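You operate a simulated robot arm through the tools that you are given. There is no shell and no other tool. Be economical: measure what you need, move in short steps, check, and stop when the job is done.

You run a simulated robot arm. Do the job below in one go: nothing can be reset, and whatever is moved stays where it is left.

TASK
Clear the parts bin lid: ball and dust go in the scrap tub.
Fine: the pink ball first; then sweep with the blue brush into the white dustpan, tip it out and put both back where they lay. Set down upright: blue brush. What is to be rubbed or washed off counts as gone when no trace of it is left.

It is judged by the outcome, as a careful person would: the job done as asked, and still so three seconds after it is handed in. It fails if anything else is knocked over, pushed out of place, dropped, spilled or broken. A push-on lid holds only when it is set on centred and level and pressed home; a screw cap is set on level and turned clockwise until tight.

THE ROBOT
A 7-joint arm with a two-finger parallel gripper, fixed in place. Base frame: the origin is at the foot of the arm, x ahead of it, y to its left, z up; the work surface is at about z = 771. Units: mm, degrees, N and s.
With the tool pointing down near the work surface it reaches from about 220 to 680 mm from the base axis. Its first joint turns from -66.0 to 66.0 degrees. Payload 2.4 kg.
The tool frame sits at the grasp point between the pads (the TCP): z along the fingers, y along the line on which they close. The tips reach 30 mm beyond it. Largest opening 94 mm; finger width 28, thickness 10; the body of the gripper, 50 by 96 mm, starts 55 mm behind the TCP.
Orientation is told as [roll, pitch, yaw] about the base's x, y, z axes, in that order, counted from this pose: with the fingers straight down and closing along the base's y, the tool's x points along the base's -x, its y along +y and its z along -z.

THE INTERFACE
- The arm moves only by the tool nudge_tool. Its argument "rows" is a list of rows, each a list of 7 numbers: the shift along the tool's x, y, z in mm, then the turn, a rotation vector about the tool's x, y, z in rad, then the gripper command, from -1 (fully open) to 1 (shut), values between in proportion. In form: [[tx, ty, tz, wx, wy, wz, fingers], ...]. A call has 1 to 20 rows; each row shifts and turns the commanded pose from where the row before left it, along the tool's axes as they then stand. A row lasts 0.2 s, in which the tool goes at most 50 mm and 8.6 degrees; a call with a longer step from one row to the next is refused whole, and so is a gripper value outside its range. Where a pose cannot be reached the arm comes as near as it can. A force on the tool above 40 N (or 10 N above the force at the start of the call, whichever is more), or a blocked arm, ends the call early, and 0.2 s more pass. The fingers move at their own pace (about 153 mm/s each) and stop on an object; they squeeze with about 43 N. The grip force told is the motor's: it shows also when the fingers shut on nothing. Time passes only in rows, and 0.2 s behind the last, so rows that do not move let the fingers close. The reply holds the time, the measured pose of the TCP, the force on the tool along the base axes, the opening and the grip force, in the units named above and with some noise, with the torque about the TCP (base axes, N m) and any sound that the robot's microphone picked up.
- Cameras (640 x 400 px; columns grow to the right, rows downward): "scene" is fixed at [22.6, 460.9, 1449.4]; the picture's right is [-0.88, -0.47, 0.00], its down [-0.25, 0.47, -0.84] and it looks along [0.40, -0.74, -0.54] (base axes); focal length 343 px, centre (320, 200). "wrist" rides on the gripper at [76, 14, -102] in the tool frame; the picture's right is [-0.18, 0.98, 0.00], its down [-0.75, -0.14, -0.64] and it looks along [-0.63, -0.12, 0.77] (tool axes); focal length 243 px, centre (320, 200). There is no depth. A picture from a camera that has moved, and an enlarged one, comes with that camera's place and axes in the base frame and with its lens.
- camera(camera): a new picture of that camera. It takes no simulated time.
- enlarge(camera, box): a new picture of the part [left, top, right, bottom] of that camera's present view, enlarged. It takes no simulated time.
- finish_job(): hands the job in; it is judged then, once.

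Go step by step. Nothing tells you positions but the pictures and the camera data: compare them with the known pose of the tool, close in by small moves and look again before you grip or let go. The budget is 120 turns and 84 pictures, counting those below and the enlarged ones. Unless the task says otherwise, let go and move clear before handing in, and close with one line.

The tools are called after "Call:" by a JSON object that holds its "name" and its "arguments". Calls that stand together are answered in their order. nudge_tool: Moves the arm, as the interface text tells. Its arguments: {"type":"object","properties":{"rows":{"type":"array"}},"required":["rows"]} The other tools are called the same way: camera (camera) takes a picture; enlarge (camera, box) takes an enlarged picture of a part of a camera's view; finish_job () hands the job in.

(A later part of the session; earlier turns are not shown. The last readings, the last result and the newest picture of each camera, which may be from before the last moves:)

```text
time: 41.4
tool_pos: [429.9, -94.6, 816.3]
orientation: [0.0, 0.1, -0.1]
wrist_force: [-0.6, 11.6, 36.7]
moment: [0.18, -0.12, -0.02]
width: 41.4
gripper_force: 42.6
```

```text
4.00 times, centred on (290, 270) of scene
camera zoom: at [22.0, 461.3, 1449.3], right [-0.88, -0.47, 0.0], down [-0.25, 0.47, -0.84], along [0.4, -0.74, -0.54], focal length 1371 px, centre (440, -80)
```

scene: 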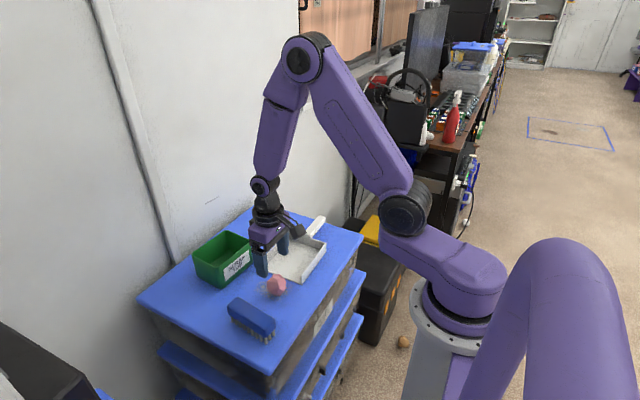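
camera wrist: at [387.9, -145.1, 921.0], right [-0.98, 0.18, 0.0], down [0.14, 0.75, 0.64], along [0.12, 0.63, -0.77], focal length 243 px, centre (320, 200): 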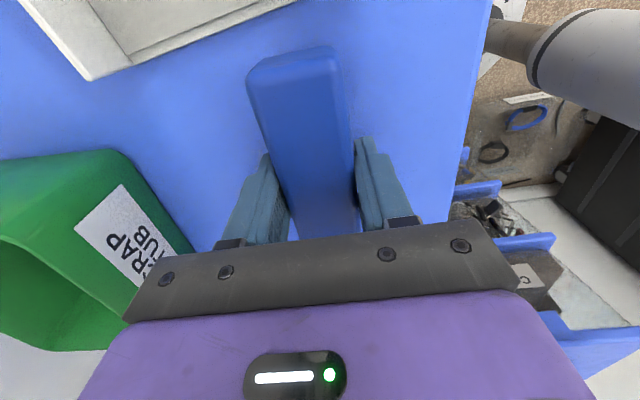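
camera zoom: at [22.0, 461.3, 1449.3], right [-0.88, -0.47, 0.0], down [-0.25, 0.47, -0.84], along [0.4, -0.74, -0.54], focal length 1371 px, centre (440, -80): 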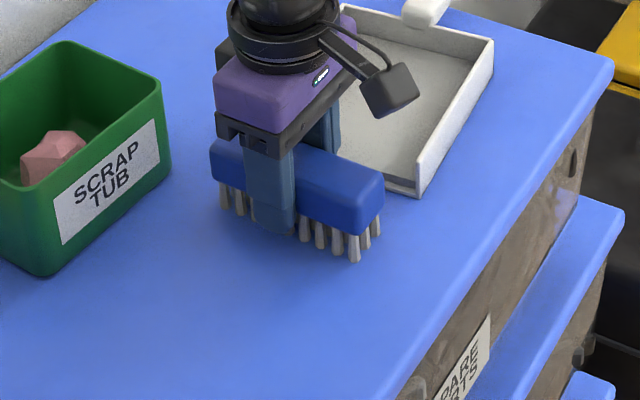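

The lid looks clean already. I'll do one more stroke slightly towards +x for any traces, then lift to inspect.

Call:
{"name": "nudge_tool", "arguments": {"rows": [[0, 0, -8, 0, 0, 0, 0.6], [-3, 44, 0, 0, 0, 0, 0.6], [-3, 44, 0, 0, 0, 0, 0.6], [-3, 40, 0, 0, 0, 0, 0.6], [0, 0, 7.8, 0, 0, 0, 0.6], [0, 0, 0, 0, 0, 0, 0.6], [0, -14, 0, 0, 0, 0, 0.6], [0, -14, 0, 0, 0, 0, 0.6], [0, -12, 0, 0, 0, 0, 0.6], [0, -12, 0, 0, 0, 0, 0.6], [0, -12, 0, 0, 0, 0, 0.6], [0, -12, 0, 0, 0, 0, 0.6], [0, -12, 0, 0, 0, 0, 0.6], [0, -12, 0, 0, 0, 0, 0.6], [0, -12, 0, 0, 0, 0, 0.6], [0, 0, -30, 0, 0, 0, 0.6], [0, 0, -40, 0, 0, 0, 0.6], [0, 45, 0, 0, 0, 0, 0.6], [0, 45, 0, 0, 0, 0, 0.6], [0, 45, 0, 0, 0, 0, 0.6]]}}

Call:
{"name": "enlarge", "arguments": {"camera": "scene", "box": [210, 200, 370, 320]}}

Call:
{"name": "camera", "arguments": {"camera": "wrist"}}

```text
time: 45.6
tool_pos: [439.1, 57.1, 885.8]
orientation: [0.0, 0.1, -0.1]
wrist_force: [-0.6, -0.5, -0.7]
moment: [-0.07, -0.05, -0.03]
width: 41.5
gripper_force: 43.1
```

```text
3.33 times, centred on (290, 260) of scene
camera zoom: at [22.6, 460.8, 1449.4], right [-0.88, -0.47, 0.0], down [-0.25, 0.47, -0.84], along [0.4, -0.74, -0.54], focal length 1143 px, centre (420, 0)
```

zoom: 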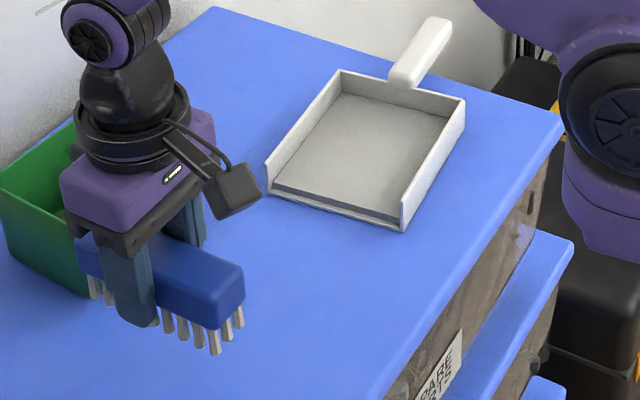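

```text
41 pictures are left
camera wrist: at [362.6, 70.6, 988.8], right [0.18, 0.98, 0.0], down [0.75, -0.14, 0.64], along [0.63, -0.12, -0.77], focal length 243 px, centre (320, 200)
```

wrist: 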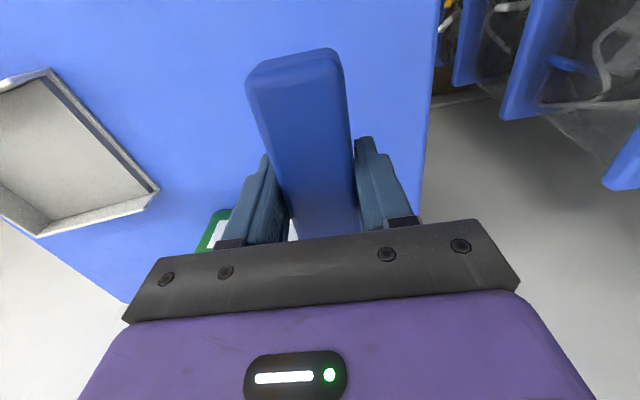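

The lid looks clean and the pan holds the dust. I'll put the brush back at its original spot with its original yaw.

Call:
{"name": "nudge_tool", "arguments": {"rows": [[35.5, 26, 0, 0, 0, 0, 0.6], [0, 0, 20, 0, 0, 0.131, 0.6], [0, 0, 25, 0, 0, 0, 0.6], [0, 0, 15, 0, 0, 0, 0.6], [0, 0, 0, 0, 0, 0, 0.6], [0, 0, 0, 0, 0, 0, 0.6]]}}

Call:
{"name": "enlarge", "arguments": {"camera": "scene", "box": [190, 250, 350, 350]}}

```text
time: 47.0
tool_pos: [404.4, 81.8, 826.9]
orientation: [0.1, 0.1, -7.5]
wrist_force: [0.5, -0.3, -0.6]
moment: [-0.03, -0.01, 0.0]
width: 41.7
gripper_force: 42.4
```

```text
4.00 times, centred on (270, 300) of scene
camera zoom: at [22.6, 460.9, 1449.4], right [-0.88, -0.47, 0.0], down [-0.25, 0.47, -0.84], along [0.4, -0.74, -0.54], focal length 1371 px, centre (520, -200)
```

zoom: 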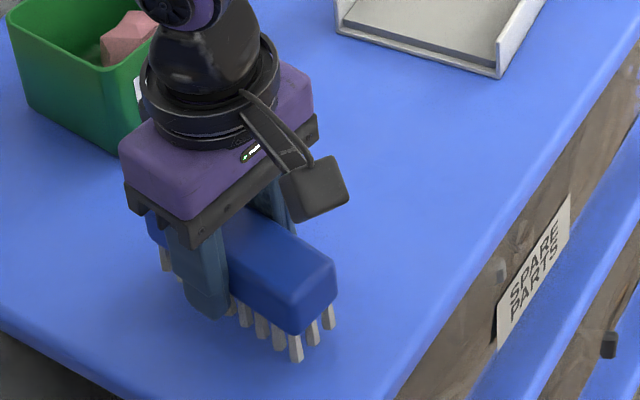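

The brush is about 3 mm too far in +x. I'll shift it, lower to contact, and release.

Call:
{"name": "nudge_tool", "arguments": {"rows": [[3, 0.8, 4, 0, 0, 0, 0.6], [0, 0, 4, 0, 0, 0, 0.6], [0, 0, 1, 0, 0, 0, 0.6], [0, 0, 0, 0, 0, 0, 0.6]]}}

Call:
{"name": "enlarge", "arguments": {"camera": "scene", "box": [190, 250, 350, 350]}}

```text
time: 48.0
tool_pos: [402.8, 83.8, 818.0]
orientation: [0.1, 0.0, -7.5]
wrist_force: [-0.2, -0.2, -1.7]
moment: [0.01, -0.01, 0.03]
width: 41.4
gripper_force: 44.0
```

```text
4.00 times, centred on (270, 300) of scene
camera zoom: at [22.6, 460.9, 1449.4], right [-0.88, -0.47, 0.0], down [-0.25, 0.47, -0.84], along [0.4, -0.74, -0.54], focal length 1371 px, centre (520, -200)
```

zoom: 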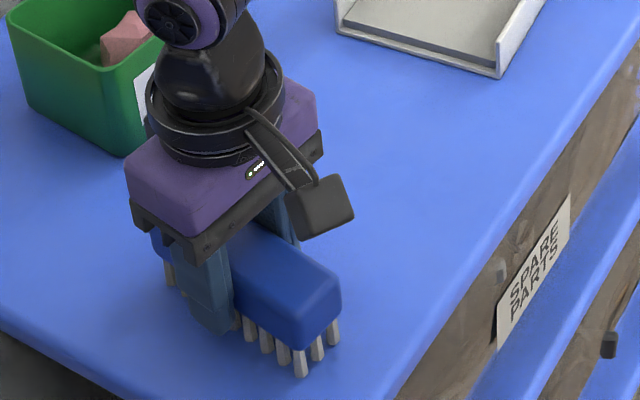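

Call:
{"name": "nudge_tool", "arguments": {"rows": [[0.5, 0, 0.8, 0, 0, 0, 0.6], [0, 0, 0.6, 0, 0, 0, 0.6], [0, 0, 0, 0, 0, 0, 0.6]]}}

```text
time: 48.8
tool_pos: [401.1, 83.7, 817.0]
orientation: [0.1, 0.0, -7.5]
wrist_force: [0.0, -0.7, -0.7]
moment: [0.01, 0.01, 0.02]
width: 41.5
gripper_force: 43.1
```

Call:
{"name": "nudge_tool", "arguments": {"rows": [[-1, 0, 0.7, 0, 0, 0, 0.6], [0, 0, 0, 0, 0, 0, 0.6]]}}

```text
time: 49.4
tool_pos: [401.5, 83.6, 815.3]
orientation: [0.1, 0.0, -7.4]
wrist_force: [-7.8, 2.4, 26.6]
moment: [0.04, -0.1, 0.02]
width: 41.7
gripper_force: 43.3
```

The bristles now bear on the lid, so I'll ease off a little, open, and lift away.

Call:
{"name": "nudge_tool", "arguments": {"rows": [[0, 0, -0.8, 0, 0, 0, 0.6], [0, 0, 0, 0, 0, 0, 0], [0, 0, 0, 0, 0, 0, -0.6], [0, 0, 0, 0, 0, 0, -0.6], [0, 0, -30, 0, 0, 0, -0.6], [0, 0, -40, 0, 0, 0, -0.6], [0, 0, -40, 0, 0, 0, -0.6], [0, 0, -40, 0, 0, 0, -0.6], [30, -35, 0, 0, 0, 0, -0.6]]}}

Call:
{"name": "enlarge", "arguments": {"camera": "scene", "box": [190, 250, 350, 350]}}

```text
time: 51.4
tool_pos: [368.1, 49.6, 965.0]
orientation: [-0.1, 0.0, -7.5]
wrist_force: [0.1, -0.2, 0.6]
moment: [0.0, 0.03, 0.0]
width: 75.3
gripper_force: 0.1
```

```text
4.00 times, centred on (270, 300) of scene
camera zoom: at [22.6, 460.9, 1449.4], right [-0.88, -0.47, 0.0], down [-0.25, 0.47, -0.84], along [0.4, -0.74, -0.54], focal length 1371 px, centre (520, -200)
```

zoom: 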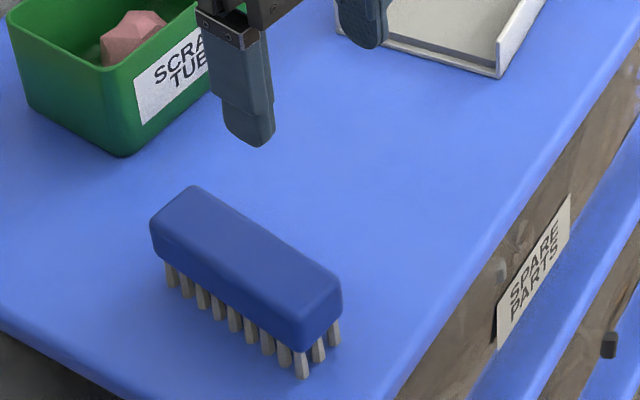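

The brush is back and upright and the lid is clean. Next I'll move above the dustpan handle with the fingers turned to close across it.

Call:
{"name": "nudge_tool", "arguments": {"rows": [[0, 0, -10, 0, 0, -0.131, -0.6], [-10.3, -44.3, -5, 0, 0, 0, -0.6], [-10.3, -44.3, -5, 0, 0, 0, -0.6], [-10.3, -44.3, -5, 0, 0, 0, -0.6], [-10.3, -44.3, -5, 0, 0, 0, -0.6], [-10.3, -44.3, -5, 0, 0, 0, -0.6], [-10.3, -44.3, -5, 0, 0, 0, -0.6], [-10.3, -44.3, -5, 0, 0, 0, -0.6]]}}

Call:
{"name": "nudge_tool", "arguments": {"rows": [[0, 0, 0, 0, 0, -0.1428, -0.6], [0, 0, 0, 0, 0, -0.1428, -0.6], [0, 0, 0, 0, 0, -0.1428, -0.6], [0, 0, 0, 0, 0, -0.1428, -0.6], [0, 0, 0, 0, 0, -0.1428, -0.6], [0, 0, 0, 0, 0, -0.1428, -0.6], [0, 0, 0, 0, 0, -0.1428, -0.6], [0, 0, 0, 0, 0, -0.1428, -0.6], [0, 0, 0, 0, 0, -0.1428, -0.6], [0, 0, 0, 0, 0, -0.1428, -0.6], [0, 0, 0, 0, 0, -0.1428, -0.6], [0, 0, 0, 0, 0, 0, -0.6]]}}

Call:
{"name": "camera", "arguments": {"camera": "wrist"}}

Call:
{"name": "enlarge", "arguments": {"camera": "scene", "box": [210, 190, 370, 290]}}

```text
time: 53.2
tool_pos: [437.1, -256.1, 1012.0]
orientation: [0.0, 0.0, 0.0]
wrist_force: [0.1, 0.1, -0.3]
moment: [-0.01, -0.02, 0.0]
width: 75.1
gripper_force: 0.1
```

```text
time: 55.8
tool_pos: [438.6, -257.0, 1012.1]
orientation: [0.0, 0.0, 90.2]
wrist_force: [0.3, 0.3, -0.1]
moment: [-0.05, 0.02, -0.03]
width: 75.4
gripper_force: 0.0
```

```text
37 pictures are left
camera wrist: at [424.4, -333.4, 1114.8], right [-0.98, 0.18, 0.0], down [0.14, 0.75, 0.64], along [0.12, 0.63, -0.77], focal length 243 px, centre (320, 200)
```

wrist: 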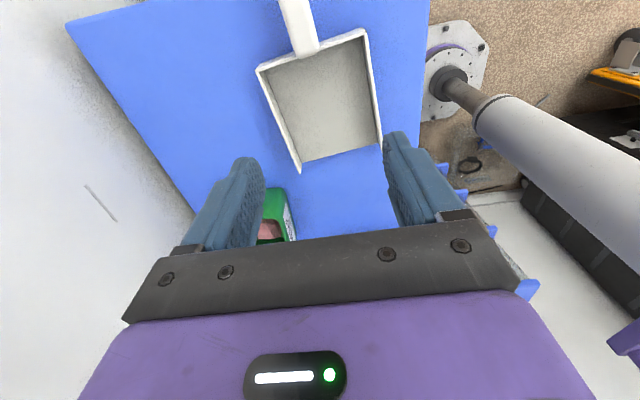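

```text
4.00 times, centred on (290, 240) of scene
camera zoom: at [22.6, 460.9, 1449.4], right [-0.88, -0.47, 0.0], down [-0.25, 0.47, -0.84], along [0.4, -0.74, -0.54], focal length 1371 px, centre (440, 40)
```

zoom: 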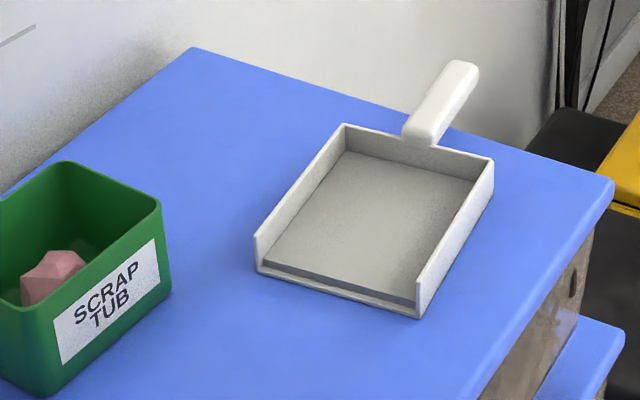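

The pan has turned to about 6.5°, with its handle running from (447,-289) to about (457,-378) and its top near z 820. I'll move over the handle and look.

Call:
{"name": "nudge_tool", "arguments": {"rows": [[39, -6.7, 0, 0, 0, 0, -0.6], [39, -6.7, 0, 0, 0, -0.11, -0.6], [0, 0, 40, 0, 0, 0, -0.6], [0, 0, 40, 0, 0, 0, -0.6], [0, 0, 20, 0, 0, 0, -0.6], [0, 0, 0, 0, 0, 0, -0.6]]}}

Call:
{"name": "camera", "arguments": {"camera": "wrist"}}

Call:
{"name": "enlarge", "arguments": {"camera": "scene", "box": [250, 170, 378, 250]}}

```text
time: 57.2
tool_pos: [453.4, -335.5, 911.7]
orientation: [0.0, 0.0, 96.3]
wrist_force: [0.5, -0.1, 0.3]
moment: [-0.01, 0.0, 0.01]
width: 75.6
gripper_force: 0.0
```

```text
35 pictures are left
camera wrist: at [447.6, -413.0, 1014.2], right [-1.0, 0.08, 0.0], down [0.06, 0.76, 0.64], along [0.05, 0.64, -0.77], focal length 243 px, centre (320, 200)
```

wrist: 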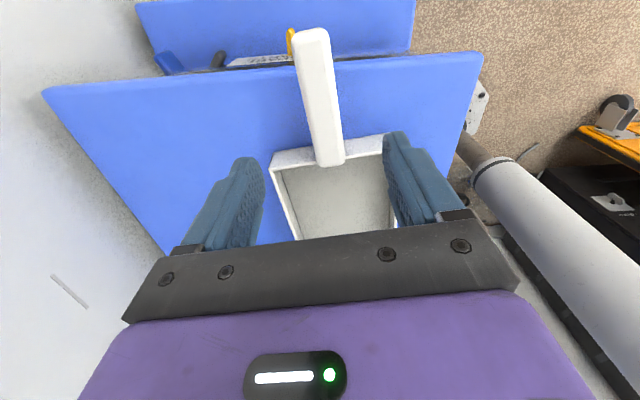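

```text
5.00 times, centred on (314, 210) of scene
camera zoom: at [22.6, 460.9, 1449.4], right [-0.88, -0.47, 0.0], down [-0.25, 0.47, -0.84], along [0.4, -0.74, -0.54], focal length 1714 px, centre (350, 150)
```

zoom: 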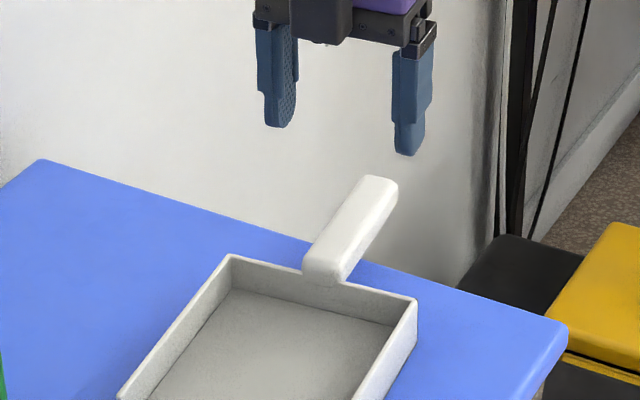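

The handle centreline is at x≈450 here, about 22 mm wide. I'll descend and grip it.

Call:
{"name": "nudge_tool", "arguments": {"rows": [[4, 3, 40, 0, 0, 0.015, -0.6], [0, 0, 40, 0, 0, 0, -0.6], [0, 0, 15, 0, 0, 0, -0.6], [0, 0, 8, 0, 0, 0, -0.6], [0, 0, 0, 0, 0, 0, -0.6]]}}

Call:
{"name": "camera", "arguments": {"camera": "wrist"}}

Call:
{"name": "enlarge", "arguments": {"camera": "scene", "box": [250, 170, 378, 250]}}

```text
time: 58.4
tool_pos: [450.4, -338.5, 808.8]
orientation: [0.0, 0.0, 95.4]
wrist_force: [0.9, -1.0, -0.4]
moment: [-0.02, 0.02, -0.01]
width: 75.2
gripper_force: 0.0
```

```text
33 pictures are left
camera wrist: at [442.6, -416.0, 912.0], right [-1.0, 0.09, 0.0], down [0.07, 0.76, 0.64], along [0.06, 0.64, -0.77], focal length 243 px, centre (320, 200)
```

wrist: 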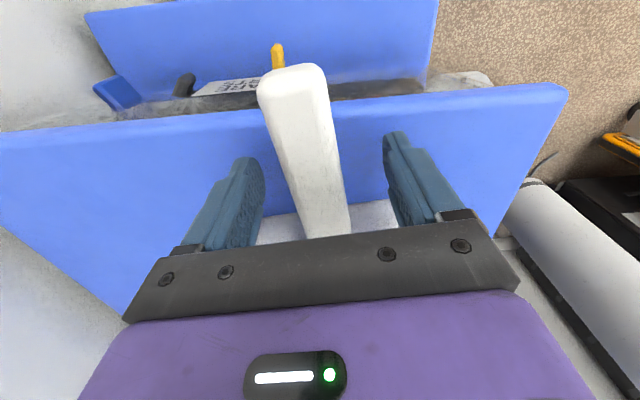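

```text
5.00 times, centred on (314, 210) of scene
camera zoom: at [22.6, 460.9, 1449.4], right [-0.88, -0.47, 0.0], down [-0.25, 0.47, -0.84], along [0.4, -0.74, -0.54], focal length 1714 px, centre (350, 150)
```

zoom: 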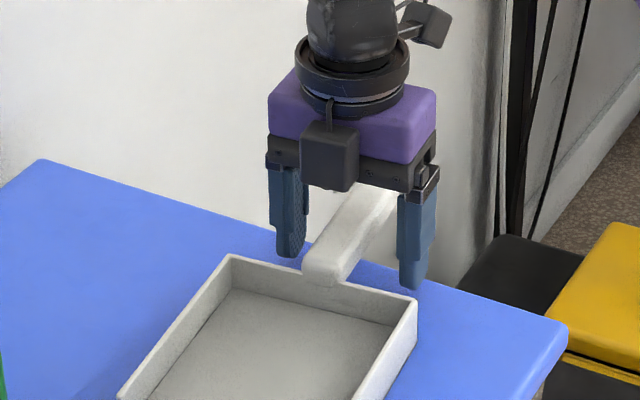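

Aligned. I'll close on the handle and lift gently.

Call:
{"name": "nudge_tool", "arguments": {"rows": [[0, 0, 0, 0, 0, 0, 0.9], [0, 0, 0, 0, 0, 0, 0.9], [0, 0, 0, 0, 0, 0, 0.9], [0, 0, -3, 0, 0, 0, 0.9], [0, 0, -6, 0, 0, 0, 0.9], [0, 0, -10, 0, 0, 0, 0.9], [0, 0, 0, 0, 0, 0, 0.9]]}}

Call:
{"name": "enlarge", "arguments": {"camera": "scene", "box": [210, 190, 370, 290]}}

```text
time: 60.0
tool_pos: [450.0, -339.3, 827.2]
orientation: [0.0, 0.0, 95.2]
wrist_force: [-0.6, -0.5, -0.8]
moment: [-0.09, 0.0, 0.0]
width: 31.7
gripper_force: 43.3
```

```text
4.00 times, centred on (290, 240) of scene
camera zoom: at [22.6, 460.9, 1449.4], right [-0.88, -0.47, 0.0], down [-0.25, 0.47, -0.84], along [0.4, -0.74, -0.54], focal length 1371 px, centre (440, 40)
```

zoom: 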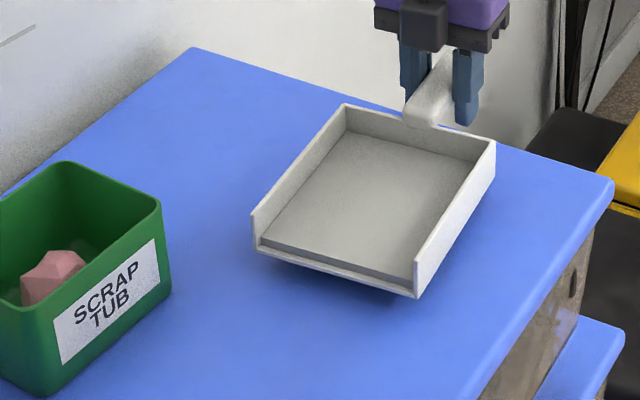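

The pan is held level. The lip is wider than the tub's sides, so I'll pour across the tub's diagonal: lift, move over, and turn the pan towards -45°.

Call:
{"name": "nudge_tool", "arguments": {"rows": [[0, 0, -30, 0, 0, 0, 0.9], [0, 0, -37, 0, 0, 0, 0.9], [0, 0, -37, 0, 0, 0, 0.9], [0, 0, -37, 0, 0, 0, 0.9], [0, 0, -37, 0, 0, 0, 0.9], [0, 0, -35, 0, 0, 0, 0.9], [-29, -10.3, 0, 0, 0, 0, 0.9], [-29, -10.3, 0, 0, 0, 0, 0.9], [-29, -10.3, 0, 0, 0, 0, 0.9], [-29, -10.3, 0, 0, 0, 0, 0.9], [-29, -10.3, 0, 0, 0, 0, 0.9], [-29, -10.3, 0, 0, 0, 0, 0.9], [-29, -10.3, 0, 0, 0, 0, 0.9], [-29, -10.3, 0, 0, 0, 0, 0.9]]}}

Call:
{"name": "nudge_tool", "arguments": {"rows": [[0, 0, 0, 0, 0, 0.09, 0.9], [0, 0, 0, 0, 0, 0.09, 0.9], [0, 0, 0, 0, 0, 0.09, 0.9], [0, 0, 0, 0, 0, 0.09, 0.9], [0, 0, 0, 0, 0, 0.09, 0.9], [0, 0, 0, 0, 0, 0.09, 0.9], [0, 0, 0, 0, 0, 0.09, 0.9], [0, 0, 0, 0, 0, 0.09, 0.9], [0, 0, 0, 0, 0, 0.09, 0.9], [0, 0, 0, 0, 0, 0.09, 0.9], [0, 0, 0, 0, 0, 0, 0.9]]}}

Call:
{"name": "camera", "arguments": {"camera": "scene"}}

Call:
{"name": "camera", "arguments": {"camera": "wrist"}}

```text
time: 63.0
tool_pos: [510.3, -101.3, 1041.8]
orientation: [0.0, 0.0, 95.4]
wrist_force: [0.2, 1.2, -0.4]
moment: [-0.09, -0.02, 0.02]
width: 31.6
gripper_force: 42.9
```

```text
time: 65.4
tool_pos: [510.9, -100.7, 1040.9]
orientation: [0.0, 0.0, 43.7]
wrist_force: [0.9, 0.7, -0.7]
moment: [-0.08, 0.03, 0.01]
width: 31.8
gripper_force: 43.1
```

```text
30 pictures are left
```

scene: 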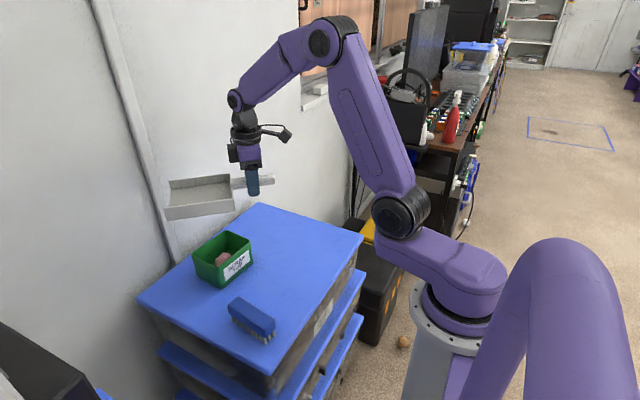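

```text
29 pictures are left
camera wrist: at [445.1, -143.2, 1143.7], right [-0.55, 0.84, 0.0], down [0.64, 0.42, 0.64], along [0.54, 0.35, -0.77], focal length 243 px, centre (320, 200)
```

wrist: 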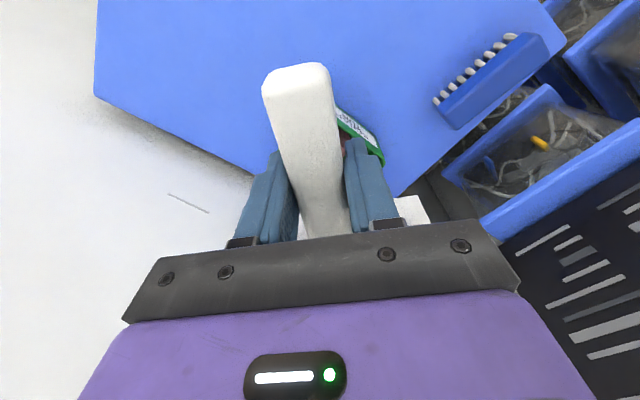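

I'll pull back so the lip centre sits over the tub centre, and lower until the lip is just above the rim.

Call:
{"name": "nudge_tool", "arguments": {"rows": [[33, -0.6, 0, 0, 0, 0, 0.9], [33, -0.6, 0, 0, 0, 0, 0.9], [32, -0.6, 0, 0, 0, 0, 0.9], [0, 0, 30, 0, 0, 0, 0.9], [0, 0, 30, 0, 0, 0, 0.9], [0, 0, 30, 0, 0, 0, 0.9], [0, 0, 25, 0, 0, 0, 0.9], [0, 0, 0, 0, 0, 0, 0.9]]}}

Call:
{"name": "enlarge", "arguments": {"camera": "scene", "box": [150, 160, 310, 290]}}

```text
time: 67.2
tool_pos: [440.1, -169.0, 926.2]
orientation: [0.1, 0.0, 43.8]
wrist_force: [0.6, -0.5, -1.2]
moment: [-0.09, 0.06, -0.04]
width: 31.7
gripper_force: 43.5
```

```text
3.08 times, centred on (230, 225) of scene
camera zoom: at [22.6, 460.9, 1449.4], right [-0.88, -0.47, 0.0], down [-0.25, 0.47, -0.84], along [0.4, -0.74, -0.54], focal length 1055 px, centre (597, 123)
```

zoom: 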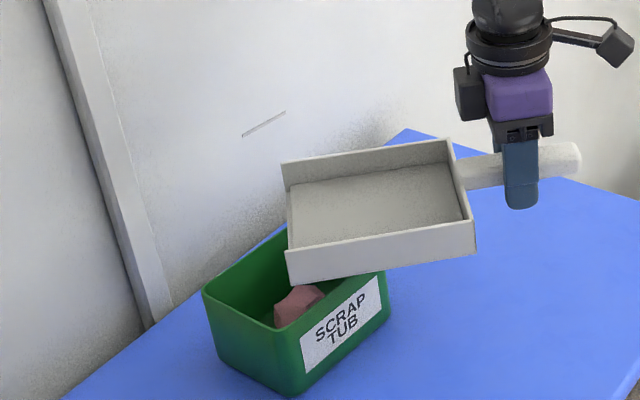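

The lip lies along the tub's diagonal, within its rim. I'll nudge it 4 mm, lower, and start tipping about the lip.

Call:
{"name": "nudge_tool", "arguments": {"rows": [[2.9, 2.8, 8, 0, 0, 0, 0.9], [0, 0, 8, 0, 0, 0, 0.9], [-4.1, 0, -17, 0, 0.0873, 0, 0.9], [-4.1, 0, -17, 0, 0.0873, 0, 0.9], [-4.1, 0, -17, 0, 0.0873, 0, 0.9], [-4.1, 0, -17, 0, 0.0873, 0, 0.9], [-4.1, 0, -17, 0, 0.0873, 0, 0.9], [0, 0, 0, 0, 0, 0, 0.9]]}}

Call:
{"name": "enlarge", "arguments": {"camera": "scene", "box": [150, 160, 310, 290]}}

```text
time: 69.0
tool_pos: [460.8, -145.5, 989.0]
orientation: [0.0, 25.1, 43.8]
wrist_force: [0.4, 0.0, -1.0]
moment: [0.0, 0.06, 0.01]
width: 31.7
gripper_force: 43.1
```

```text
3.08 times, centred on (230, 225) of scene
camera zoom: at [22.6, 460.9, 1449.4], right [-0.88, -0.47, 0.0], down [-0.25, 0.47, -0.84], along [0.4, -0.74, -0.54], focal length 1055 px, centre (597, 123)
```

zoom: 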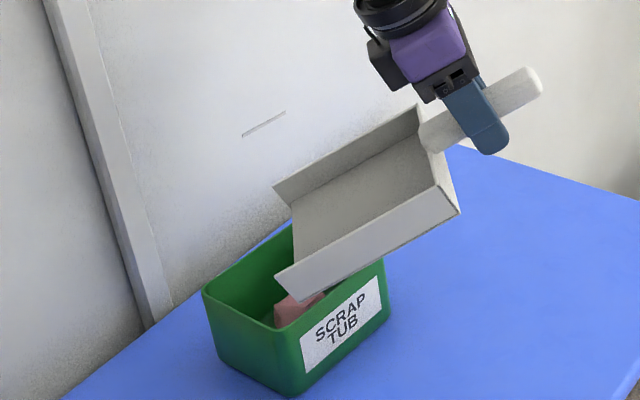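

The tip is going well with the lip over the tub. I'll continue to about 55°.

Call:
{"name": "nudge_tool", "arguments": {"rows": [[-4.1, 0, -17, 0, 0.0873, 0, 0.9], [-4.1, 0, -17, 0, 0.0873, 0, 0.9], [-4.1, 0, -17, 0, 0.0873, 0, 0.9], [-4.1, 0, -17, 0, 0.0873, 0, 0.9], [-4.1, 0, -17, 0, 0.0873, 0, 0.9], [-4.1, 0, -17, 0, 0.0873, 0, 0.9], [0, 0, 0, 0, 0, 0, 0.9], [0, 0, 0, 0, 0, 0, 0.9], [0, 0, 0, 0, 0, 0, 0.9], [0, 0, 0, 0, 0, 0, 0.9]]}}

Call:
{"name": "enlarge", "arguments": {"camera": "scene", "box": [150, 160, 310, 290]}}

```text
time: 71.2
tool_pos: [519.8, -90.3, 1052.6]
orientation: [0.1, 55.1, 43.9]
wrist_force: [-0.4, 0.5, -0.3]
moment: [-0.03, 0.01, -0.02]
width: 31.7
gripper_force: 43.1
```

```text
3.08 times, centred on (230, 225) of scene
camera zoom: at [22.6, 460.9, 1449.4], right [-0.88, -0.47, 0.0], down [-0.25, 0.47, -0.84], along [0.4, -0.74, -0.54], focal length 1055 px, centre (597, 123)
```

zoom: 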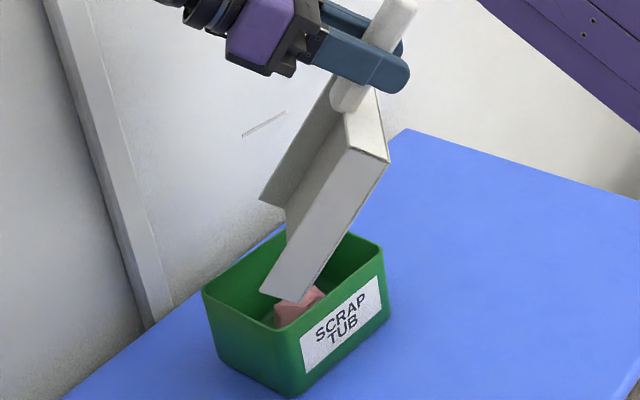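

I can't see the pan floor from here, so I'll tip a bit further, wait, and tilt back partly to check it has emptied.

Call:
{"name": "nudge_tool", "arguments": {"rows": [[-4.1, 0, -17, 0, 0.0873, 0, 0.9], [-4.1, 0, -17, 0, 0.0873, 0, 0.9], [-4.1, 0, -17, 0, 0.0873, 0, 0.9], [0, 0, 0, 0, 0, 0, 0.9], [0, 0, 0, 0, 0, 0, 0.9], [0, 0, 0, 0, 0, 0, 0.9], [0, 0, 0, 0, 0, 0, 0.9], [0, 0, 0, 0, 0, 0, 0.9], [0, 0, 0, 0, 0, 0, 0.9], [0, 0, 0, 0, 0, 0, 0.9]]}}

Call:
{"name": "enlarge", "arguments": {"camera": "scene", "box": [150, 160, 310, 290]}}

```text
time: 73.4
tool_pos: [512.7, -84.7, 1066.8]
orientation: [0.1, 67.5, 43.7]
wrist_force: [-0.1, -0.4, -1.9]
moment: [0.0, -0.02, 0.02]
width: 31.7
gripper_force: 42.6
out of reach, approached as far as the arm can: row 2, 3
```

```text
3.08 times, centred on (230, 225) of scene
camera zoom: at [22.6, 460.9, 1449.4], right [-0.88, -0.47, 0.0], down [-0.25, 0.47, -0.84], along [0.4, -0.74, -0.54], focal length 1055 px, centre (597, 123)
```

zoom: 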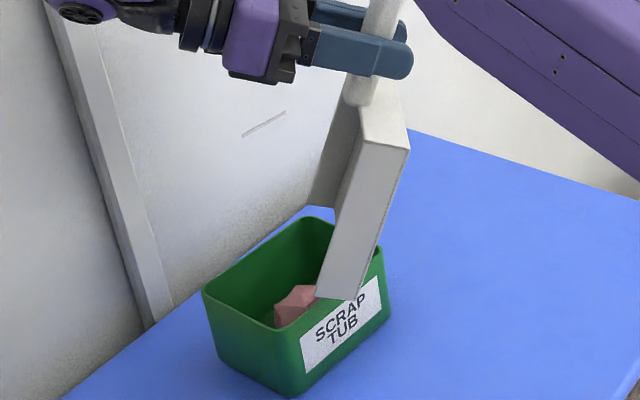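

I'm at the arm's limit here and any dust should have slid out. I'll tip back level about the lip.

Call:
{"name": "nudge_tool", "arguments": {"rows": [[2.6, 0, 17.2, 0, -0.0873, 0, 0.9], [2.6, 0, 17.2, 0, -0.0873, 0, 0.9], [2.6, 0, 17.2, 0, -0.0873, 0, 0.9], [0, 0, 0, 0, 0, 0, 0.9]]}}

```text
time: 74.4
tool_pos: [476.2, -121.5, 1050.8]
orientation: [0.0, 54.8, 43.8]
wrist_force: [0.6, -0.1, -1.5]
moment: [-0.05, 0.0, 0.0]
width: 31.9
gripper_force: 43.2
```

Call:
{"name": "nudge_tool", "arguments": {"rows": [[24.6, 0, -17.2, 0, 0, 0, 0.9], [24.6, 0, -17.2, 0, 0, 0, 0.9], [2.6, 0, 17.2, 0, -0.0873, 0, 0.9], [2.6, 0, 17.2, 0, -0.0873, 0, 0.9], [2.6, 0, 17.2, 0, -0.0873, 0, 0.9], [2.6, 0, 17.2, 0, -0.0873, 0, 0.9], [2.6, 0, 17.2, 0, -0.0873, 0, 0.9], [2.6, 0, 17.2, 0, -0.0873, 0, 0.9], [2.6, 0, 17.2, 0, -0.0873, 0, 0.9], [2.6, 0, 17.2, 0, -0.0873, 0, 0.9], [2.6, 0, 17.2, 0, -0.0873, 0, 0.9], [2.6, 0, 17.2, 0, -0.0873, 0, 0.9], [2.6, 0, 17.2, 0, -0.0843, 0, 0.9], [0, 0, 0, 0, 0, 0, 0.9]]}}

Call:
{"name": "enlarge", "arguments": {"camera": "scene", "box": [150, 160, 330, 300]}}

```text
time: 77.4
tool_pos: [391.6, -201.2, 968.6]
orientation: [0.0, 0.0, 43.7]
wrist_force: [0.4, -0.7, -1.6]
moment: [-0.03, 0.06, -0.05]
width: 31.8
gripper_force: 42.7
```

```text
2.86 times, centred on (240, 230) of scene
camera zoom: at [22.6, 460.9, 1449.4], right [-0.88, -0.47, 0.0], down [-0.25, 0.47, -0.84], along [0.4, -0.74, -0.54], focal length 979 px, centre (549, 114)
```

zoom: 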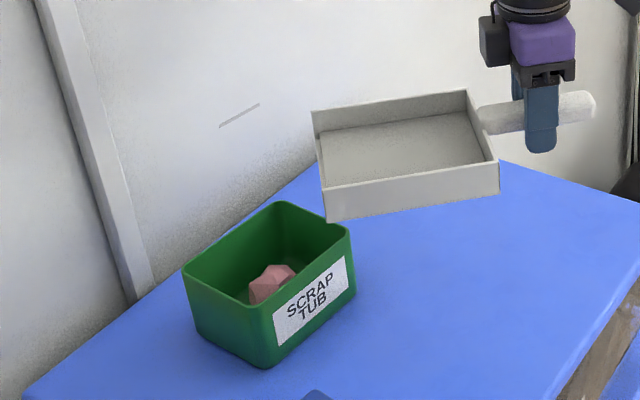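

Call:
{"name": "enlarge", "arguments": {"camera": "scene", "box": [230, 180, 294, 220]}}

Call:
{"name": "enlarge", "arguments": {"camera": "scene", "box": [195, 220, 259, 264]}}

```text
10.00 times, centred on (262, 200) of scene
camera zoom: at [22.6, 460.9, 1449.4], right [-0.88, -0.47, 0.0], down [-0.25, 0.47, -0.84], along [0.4, -0.74, -0.54], focal length 3428 px, centre (900, 200)
```

zoom: 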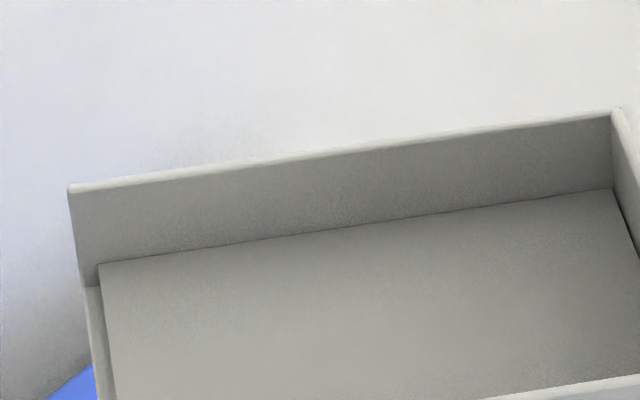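

```text
9.09 times, centred on (227, 242) of scene
camera zoom: at [22.6, 460.9, 1449.4], right [-0.88, -0.47, 0.0], down [-0.25, 0.47, -0.84], along [0.4, -0.74, -0.54], focal length 3116 px, centre (1166, -182)
```

zoom: 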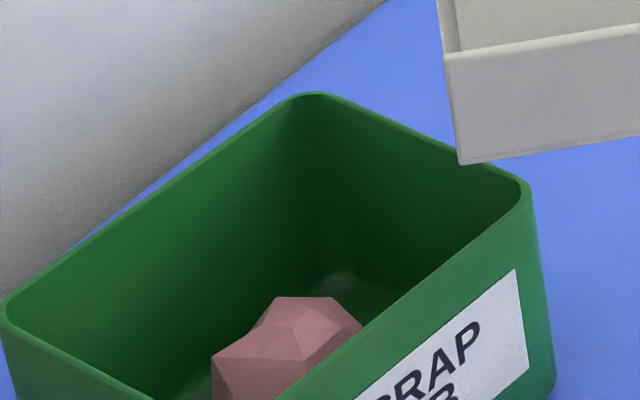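

The floor of the pan still shows a raised plate, which may be leftover dust. I'll turn the pan back to face the camera and compare it with the earlier view.

Call:
{"name": "nudge_tool", "arguments": {"rows": [[0, 0, 0, 0, 0, -0.09, 0.9], [0, 0, 0, 0, 0, -0.09, 0.9], [0, 0, 0, 0, 0, -0.09, 0.9], [0, 0, 0, 0, 0, -0.09, 0.9], [0, 0, 0, 0, 0, -0.09, 0.9], [0, 0, 0, 0, 0, -0.09, 0.9], [0, 0, 0, 0, 0, -0.09, 0.9], [0, 0, 0, 0, 0, -0.09, 0.9], [0, 0, 0, 0, 0, -0.09, 0.9], [0, 0, 0, 0, 0, 0, 0.9]]}}

Call:
{"name": "enlarge", "arguments": {"camera": "scene", "box": [250, 170, 378, 250]}}

```text
time: 79.6
tool_pos: [393.0, -200.8, 967.7]
orientation: [0.1, 0.1, 90.4]
wrist_force: [-0.7, -0.1, -1.2]
moment: [-0.07, 0.03, 0.03]
width: 32.0
gripper_force: 42.8
```

```text
5.00 times, centred on (314, 210) of scene
camera zoom: at [22.6, 460.9, 1449.4], right [-0.88, -0.47, 0.0], down [-0.25, 0.47, -0.84], along [0.4, -0.74, -0.54], focal length 1714 px, centre (350, 150)
```

zoom: 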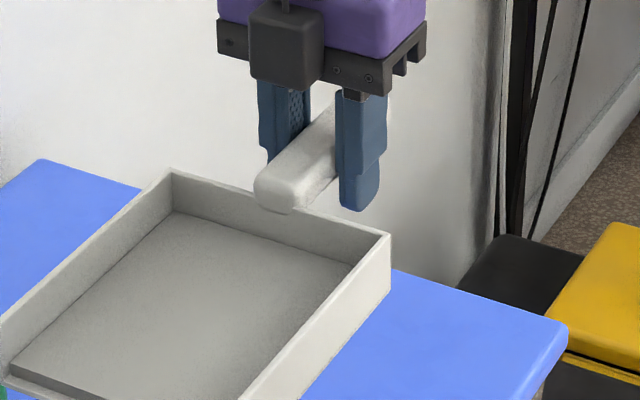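

Call:
{"name": "enlarge", "arguments": {"camera": "scene", "box": [235, 210, 335, 275]}}

```text
6.15 times, centred on (285, 242) of scene
camera zoom: at [22.6, 460.9, 1449.4], right [-0.88, -0.47, 0.0], down [-0.25, 0.47, -0.84], along [0.4, -0.74, -0.54], focal length 2109 px, centre (535, -62)
```

zoom: 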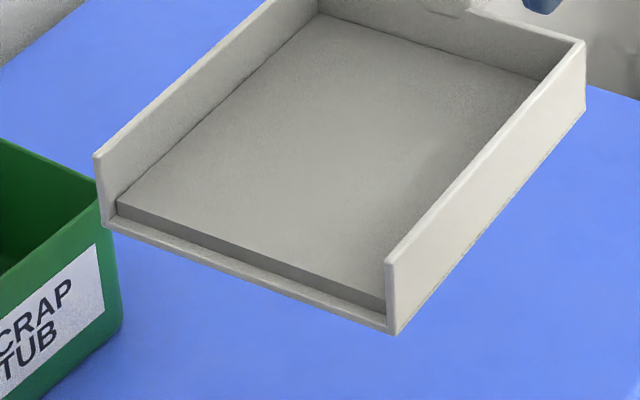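

The dust layer is still in the pan, so it needs a steeper tip. I'll come in from the other diagonal, where the hand can tilt further: rise, yaw, and tilt 45° away from the tub first, which I've seen doesn't pour.

Call:
{"name": "nudge_tool", "arguments": {"rows": [[0, 0, -30, 0, 0, 0, 0.9], [0, 0, -30, 0, 0, 0, 0.9], [0, 0, -25, 0, 0, -0.1, 0.9], [0, 0, 0, 0, 0, -0.1215, 0.9], [0, 0, 0, 0, 0, -0.1215, 0.9], [0, 0, 0, 0, 0, -0.1215, 0.9], [0, 0, 0, 0, 0, -0.1215, 0.9], [0, 0, 0, 0, 0.0873, 0, 0.9], [0, 0, 0, 0, 0.0873, 0, 0.9], [0, 0, 0, 0, 0.0873, 0, 0.9], [0, 0, 0, 0, 0.0873, 0, 0.9], [0, 0, 0, 0, 0.0873, 0, 0.9], [0, 0, 0, 0, 0.0873, 0, 0.9], [0, 0, 0, 0, 0.0873, 0, 0.9], [0, 0, 0, 0, 0.0873, 0, 0.9], [0, 0, 0, 0, 0.0873, 0, 0.9], [0, 0, 0, 0, 0, 0, 0.9]]}}

Call:
{"name": "camera", "arguments": {"camera": "scene"}}

```text
time: 83.2
tool_pos: [393.2, -199.0, 1053.1]
orientation: [0.3, 45.1, 124.1]
wrist_force: [-0.3, 0.1, -0.8]
moment: [-0.06, -0.04, -0.01]
width: 31.6
gripper_force: 43.1
```

```text
19 pictures are left
```

scene: 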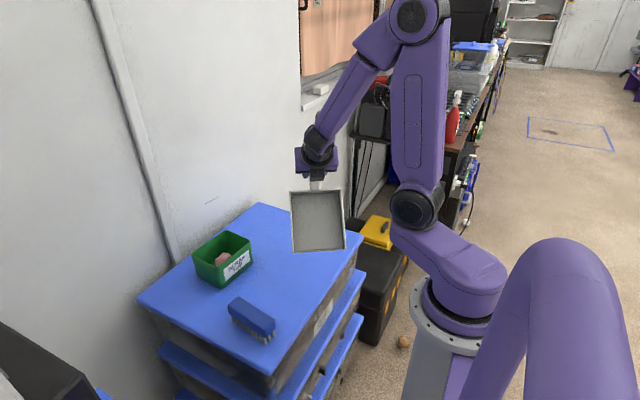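

The tilt works and the dust stays put. I'll carry it over the tub.

Call:
{"name": "nudge_tool", "arguments": {"rows": [[7.8, -35.8, 7.8, 0, 0, 0, 0.9], [7.8, -35.8, 7.8, 0, 0, 0, 0.9], [7.8, -35.8, 7.8, 0, 0, 0, 0.9], [7.8, -35.8, 7.8, 0, 0, 0, 0.9], [7.8, -35.8, 7.8, 0, 0, 0, 0.9], [7.8, -35.8, 7.8, 0, 0, 0, 0.9], [7.8, -35.8, 7.8, 0, 0, 0, 0.9], [0, 0, 0, 0, 0, 0, 0.9]]}}

Call:
{"name": "enlarge", "arguments": {"camera": "scene", "box": [150, 140, 330, 300]}}

```text
time: 85.0
tool_pos: [645.8, -124.4, 1052.9]
orientation: [0.3, 44.9, 124.1]
wrist_force: [0.7, -0.4, -1.1]
moment: [-0.05, 0.0, 0.0]
width: 31.8
gripper_force: 43.4
```

```text
2.50 times, centred on (240, 220) of scene
camera zoom: at [22.6, 460.9, 1449.4], right [-0.88, -0.47, 0.0], down [-0.25, 0.47, -0.84], along [0.4, -0.74, -0.54], focal length 857 px, centre (520, 150)
```

zoom: 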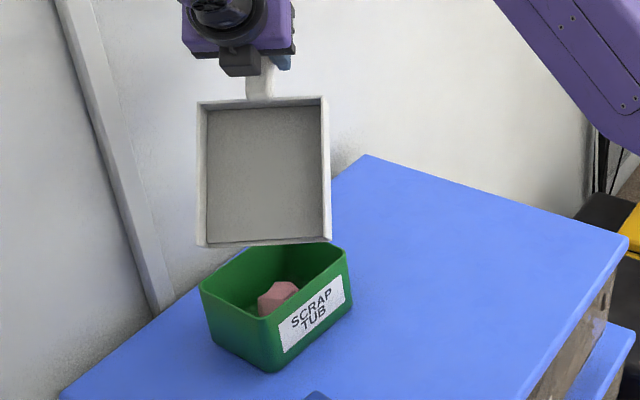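

The lip is centred over the tub at about (589,-28). I'll lower 18 mm and tip further about the lip to 85°.

Call:
{"name": "nudge_tool", "arguments": {"rows": [[-12.7, 6, 12.7, 0, 0, 0, 0.9], [-4.1, 0, -17, 0, 0.0873, 0, 0.9], [-4.1, 0, -17, 0, 0.0873, 0, 0.9], [-4.1, 0, -17, 0, 0.0873, 0, 0.9], [-4.1, 0, -17, 0, 0.0873, 0, 0.9], [0, 0, 0, 0, 0, 0, 0.9], [0, 0, 0, 0, 0, 0, 0.9]]}}

Call:
{"name": "nudge_tool", "arguments": {"rows": [[-4.1, 0, -17, 0, 0.0873, 0, 0.9], [-4.1, 0, -17, 0, 0.0873, 0, 0.9], [-4.1, 0, -17, 0, 0.0873, 0, 0.9], [-4.1, 0, -17, 0, 0.0873, 0, 0.9], [0, 0, 0, 0, 0, 0, 0.9], [0, 0, 0, 0, 0, 0, 0.9]]}}

Call:
{"name": "enlarge", "arguments": {"camera": "scene", "box": [150, 140, 330, 300]}}

```text
time: 86.6
tool_pos: [604.2, -73.9, 1062.1]
orientation: [0.4, 65.0, 124.2]
wrist_force: [0.2, 0.6, -0.7]
moment: [0.03, -0.01, -0.03]
width: 31.8
gripper_force: 43.5
```

```text
time: 88.0
tool_pos: [564.5, -16.7, 1067.6]
orientation: [1.9, 85.1, 125.7]
wrist_force: [-0.2, 0.0, -0.6]
moment: [0.01, 0.02, -0.04]
width: 31.4
gripper_force: 42.2
```

```text
2.50 times, centred on (240, 220) of scene
camera zoom: at [22.6, 460.9, 1449.4], right [-0.88, -0.47, 0.0], down [-0.25, 0.47, -0.84], along [0.4, -0.74, -0.54], focal length 857 px, centre (520, 150)
```

zoom: 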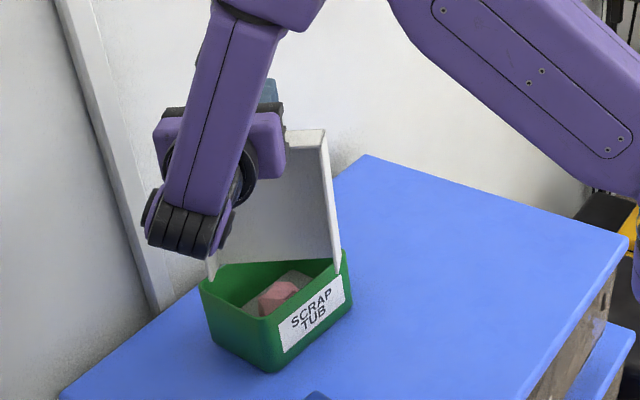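

Grey dust now lies on the tub's floor, so the pour worked. I'll wait a moment, then look closer.

Call:
{"name": "nudge_tool", "arguments": {"rows": [[0, 0, 0, 0, 0, 0, 0.9], [0, 0, 0, 0, 0, 0, 0.9], [0, 0, 0, 0, 0, 0, 0.9], [0, 0, 0, 0, 0, 0, 0.9], [0, 0, 0, 0, 0, 0, 0.9], [0, 0, 0, 0, 0, 0, 0.9]]}}

Call:
{"name": "enlarge", "arguments": {"camera": "scene", "box": [190, 180, 270, 290]}}

```text
time: 89.4
tool_pos: [565.8, -17.3, 1065.7]
orientation: [1.9, 84.9, 125.8]
wrist_force: [0.0, 0.5, -0.7]
moment: [0.0, 0.0, 0.0]
width: 31.7
gripper_force: 43.1
```

```text
3.64 times, centred on (230, 235) of scene
camera zoom: at [22.6, 460.9, 1449.4], right [-0.88, -0.47, 0.0], down [-0.25, 0.47, -0.84], along [0.4, -0.74, -0.54], focal length 1246 px, centre (647, 73)
```

zoom: 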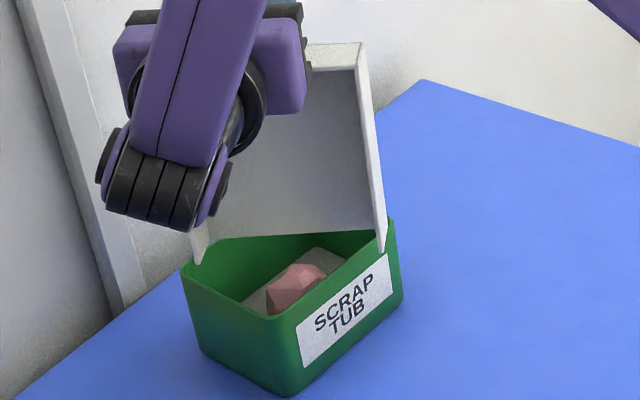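

The pan is empty. I'll reverse the path: lift, tilt back to 45°, and carry it away from the tub.

Call:
{"name": "nudge_tool", "arguments": {"rows": [[18, 0, 0, 0, 0, 0, 0.9], [2.6, 0, 17.2, 0, -0.0873, 0, 0.9], [2.6, 0, 17.2, 0, -0.0873, 0, 0.9], [2.6, 0, 17.2, 0, -0.0873, 0, 0.9], [2.6, 0, 17.2, 0, -0.0873, 0, 0.9], [2.6, 0, 17.2, 0, -0.0873, 0, 0.9], [2.6, 0, 17.2, 0, -0.0873, 0, 0.9], [2.6, 0, 17.2, 0, -0.0873, 0, 0.9], [2.6, 0, 17.2, 0, -0.0873, 0, 0.9], [0, 0, 0, 0, 0, 0, 0.9]]}}

```text
time: 91.6
tool_pos: [640.4, -130.2, 1053.2]
orientation: [0.2, 45.0, 124.0]
wrist_force: [-0.4, -0.3, -1.1]
moment: [-0.06, -0.02, 0.0]
width: 31.6
gripper_force: 42.9
```

Call:
{"name": "nudge_tool", "arguments": {"rows": [[-7.8, 35.8, -7.8, 0, 0, 0, 0.9], [-7.8, 35.8, -7.8, 0, 0, 0, 0.9], [-7.8, 35.8, -7.8, 0, 0, 0, 0.9], [-7.8, 35.8, -7.8, 0, 0, 0, 0.9], [-7.8, 35.8, -7.8, 0, 0, 0, 0.9], [-7.8, 35.8, -7.8, 0, 0, 0, 0.9], [0, 0, 0, 0, -0.0873, 0, 0.9], [0, 0, 0, 0, -0.0873, 0, 0.9], [0, 0, 0, 0, -0.0873, 0, 0.9], [0, 0, 0, 0, -0.0873, 0, 0.9], [0, 0, 0, 0, -0.0873, 0, 0.9], [0, 0, 0, 0, -0.0873, 0, 0.9], [0, 0, 0, 0, -0.0873, 0, 0.9], [0, 0, 0, 0, -0.0873, 0, 0.9], [0, 0, 0, 0, -0.087, 0, 0.9], [0, 0, 0, 0, 0, 0.143, 0.9], [0, 0, 0, 0, 0, 0.143, 0.9], [0, 0, 0, 0, 0, 0.143, 0.9], [0, 0, 0, 0, 0, 0.142, 0.9], [0, 0, 0, 0, 0, 0, 0.9]]}}

```text
time: 95.8
tool_pos: [423.8, -193.7, 1053.4]
orientation: [0.0, 0.1, 91.0]
wrist_force: [-0.5, 0.3, -1.4]
moment: [-0.09, 0.0, 0.01]
width: 31.7
gripper_force: 43.5
```

The pan is level again. I'll bring it above its original spot and compare with the first picture.

Call:
{"name": "nudge_tool", "arguments": {"rows": [[29, -5, 0, 0, 0, 0, 0.9], [29, -5, 0, 0, 0, 0, 0.9], [28.5, -5, 0, 0, 0, 0, 0.9], [0, 0, 40, 0, 0, 0, 0.9], [0, 0, 40, 0, 0, 0, 0.9], [0, 0, 40, 0, 0, 0, 0.9], [0, 0, 40, 0, 0, 0, 0.9], [0, 0, 40, 0, 0, 0, 0.9], [0, 0, 20, 0, 0, 0, 0.9], [0, 0, 10, 0, 0, 0, 0.9], [0, 0, 5, 0, 0, 0, 0.9], [0, 0, 0, 0, 0, 0, 0.9]]}}

Call:
{"name": "enlarge", "arguments": {"camera": "scene", "box": [130, 190, 370, 360]}}

```text
time: 98.4
tool_pos: [441.7, -281.3, 819.3]
orientation: [0.2, 0.2, 91.1]
wrist_force: [-0.1, -0.5, -1.4]
moment: [-0.07, -0.02, 0.02]
width: 31.9
gripper_force: 43.2
```

```text
2.35 times, centred on (250, 275) of scene
camera zoom: at [22.6, 460.9, 1449.4], right [-0.88, -0.47, 0.0], down [-0.25, 0.47, -0.84], along [0.4, -0.74, -0.54], focal length 806 px, centre (485, 24)
```

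zoom: 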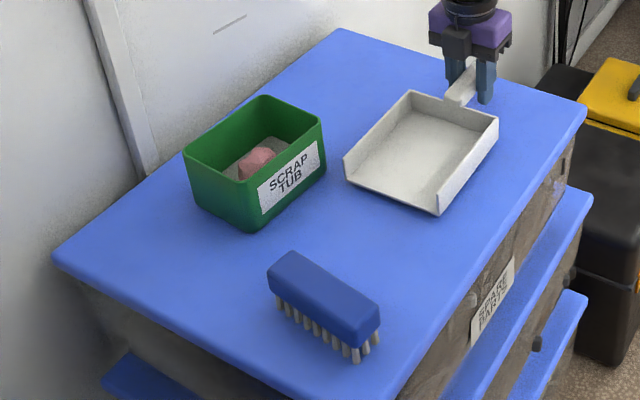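

The match is within about 4 mm. I'll shift that much towards -y and lower to contact.

Call:
{"name": "nudge_tool", "arguments": {"rows": [[4, 0, 5, 0, 0, 0, 0.9], [0, 0, 3.5, 0, 0, 0, 0.9], [0, 0, 1, 0, 0, 0, 0.9], [0, 0, 0, 0, 0, 0, 0.9]]}}

Call:
{"name": "enlarge", "arguments": {"camera": "scene", "box": [130, 190, 370, 360]}}

```text
time: 99.4
tool_pos: [440.8, -285.3, 809.4]
orientation: [0.1, 0.3, 91.1]
wrist_force: [-4.9, 1.3, 23.4]
moment: [1.06, 0.06, 0.08]
width: 31.7
gripper_force: 43.1
```

```text
2.35 times, centred on (250, 275) of scene
camera zoom: at [22.1, 461.1, 1449.3], right [-0.88, -0.47, 0.0], down [-0.25, 0.47, -0.84], along [0.4, -0.74, -0.54], focal length 806 px, centre (485, 24)
```

zoom: 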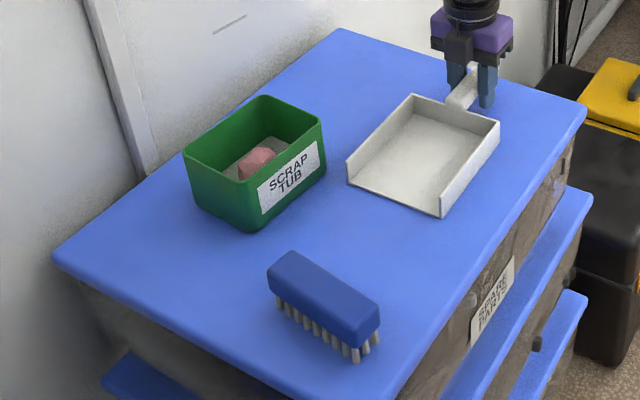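

The lip is touching and about 3 mm too far in -y. I'll ease up a hair, shift 3 mm towards +y, and open.

Call:
{"name": "nudge_tool", "arguments": {"rows": [[0, 0, -1.5, 0, 0, 0, 0.9], [-3.5, 0, 0, 0, 0, 0, 0.9], [0, 0, 1, 0, 0, 0, 0.9], [0, 0, 0, 0, 0, 0, 0.9]]}}

Call:
{"name": "enlarge", "arguments": {"camera": "scene", "box": [130, 190, 370, 360]}}

```text
time: 100.4
tool_pos: [441.7, -281.3, 809.2]
orientation: [0.1, 0.1, 91.1]
wrist_force: [-2.4, -1.3, 7.1]
moment: [0.25, 0.01, 0.05]
width: 31.7
gripper_force: 42.9
```

```text
2.35 times, centred on (250, 275) of scene
camera zoom: at [22.4, 460.9, 1449.4], right [-0.88, -0.47, 0.0], down [-0.25, 0.47, -0.84], along [0.4, -0.74, -0.54], focal length 806 px, centre (485, 24)
```

zoom: 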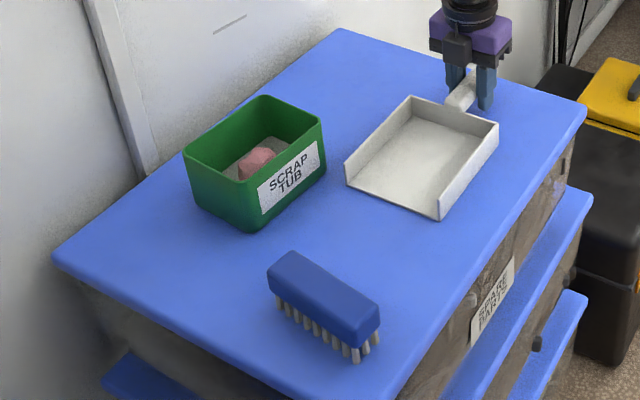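

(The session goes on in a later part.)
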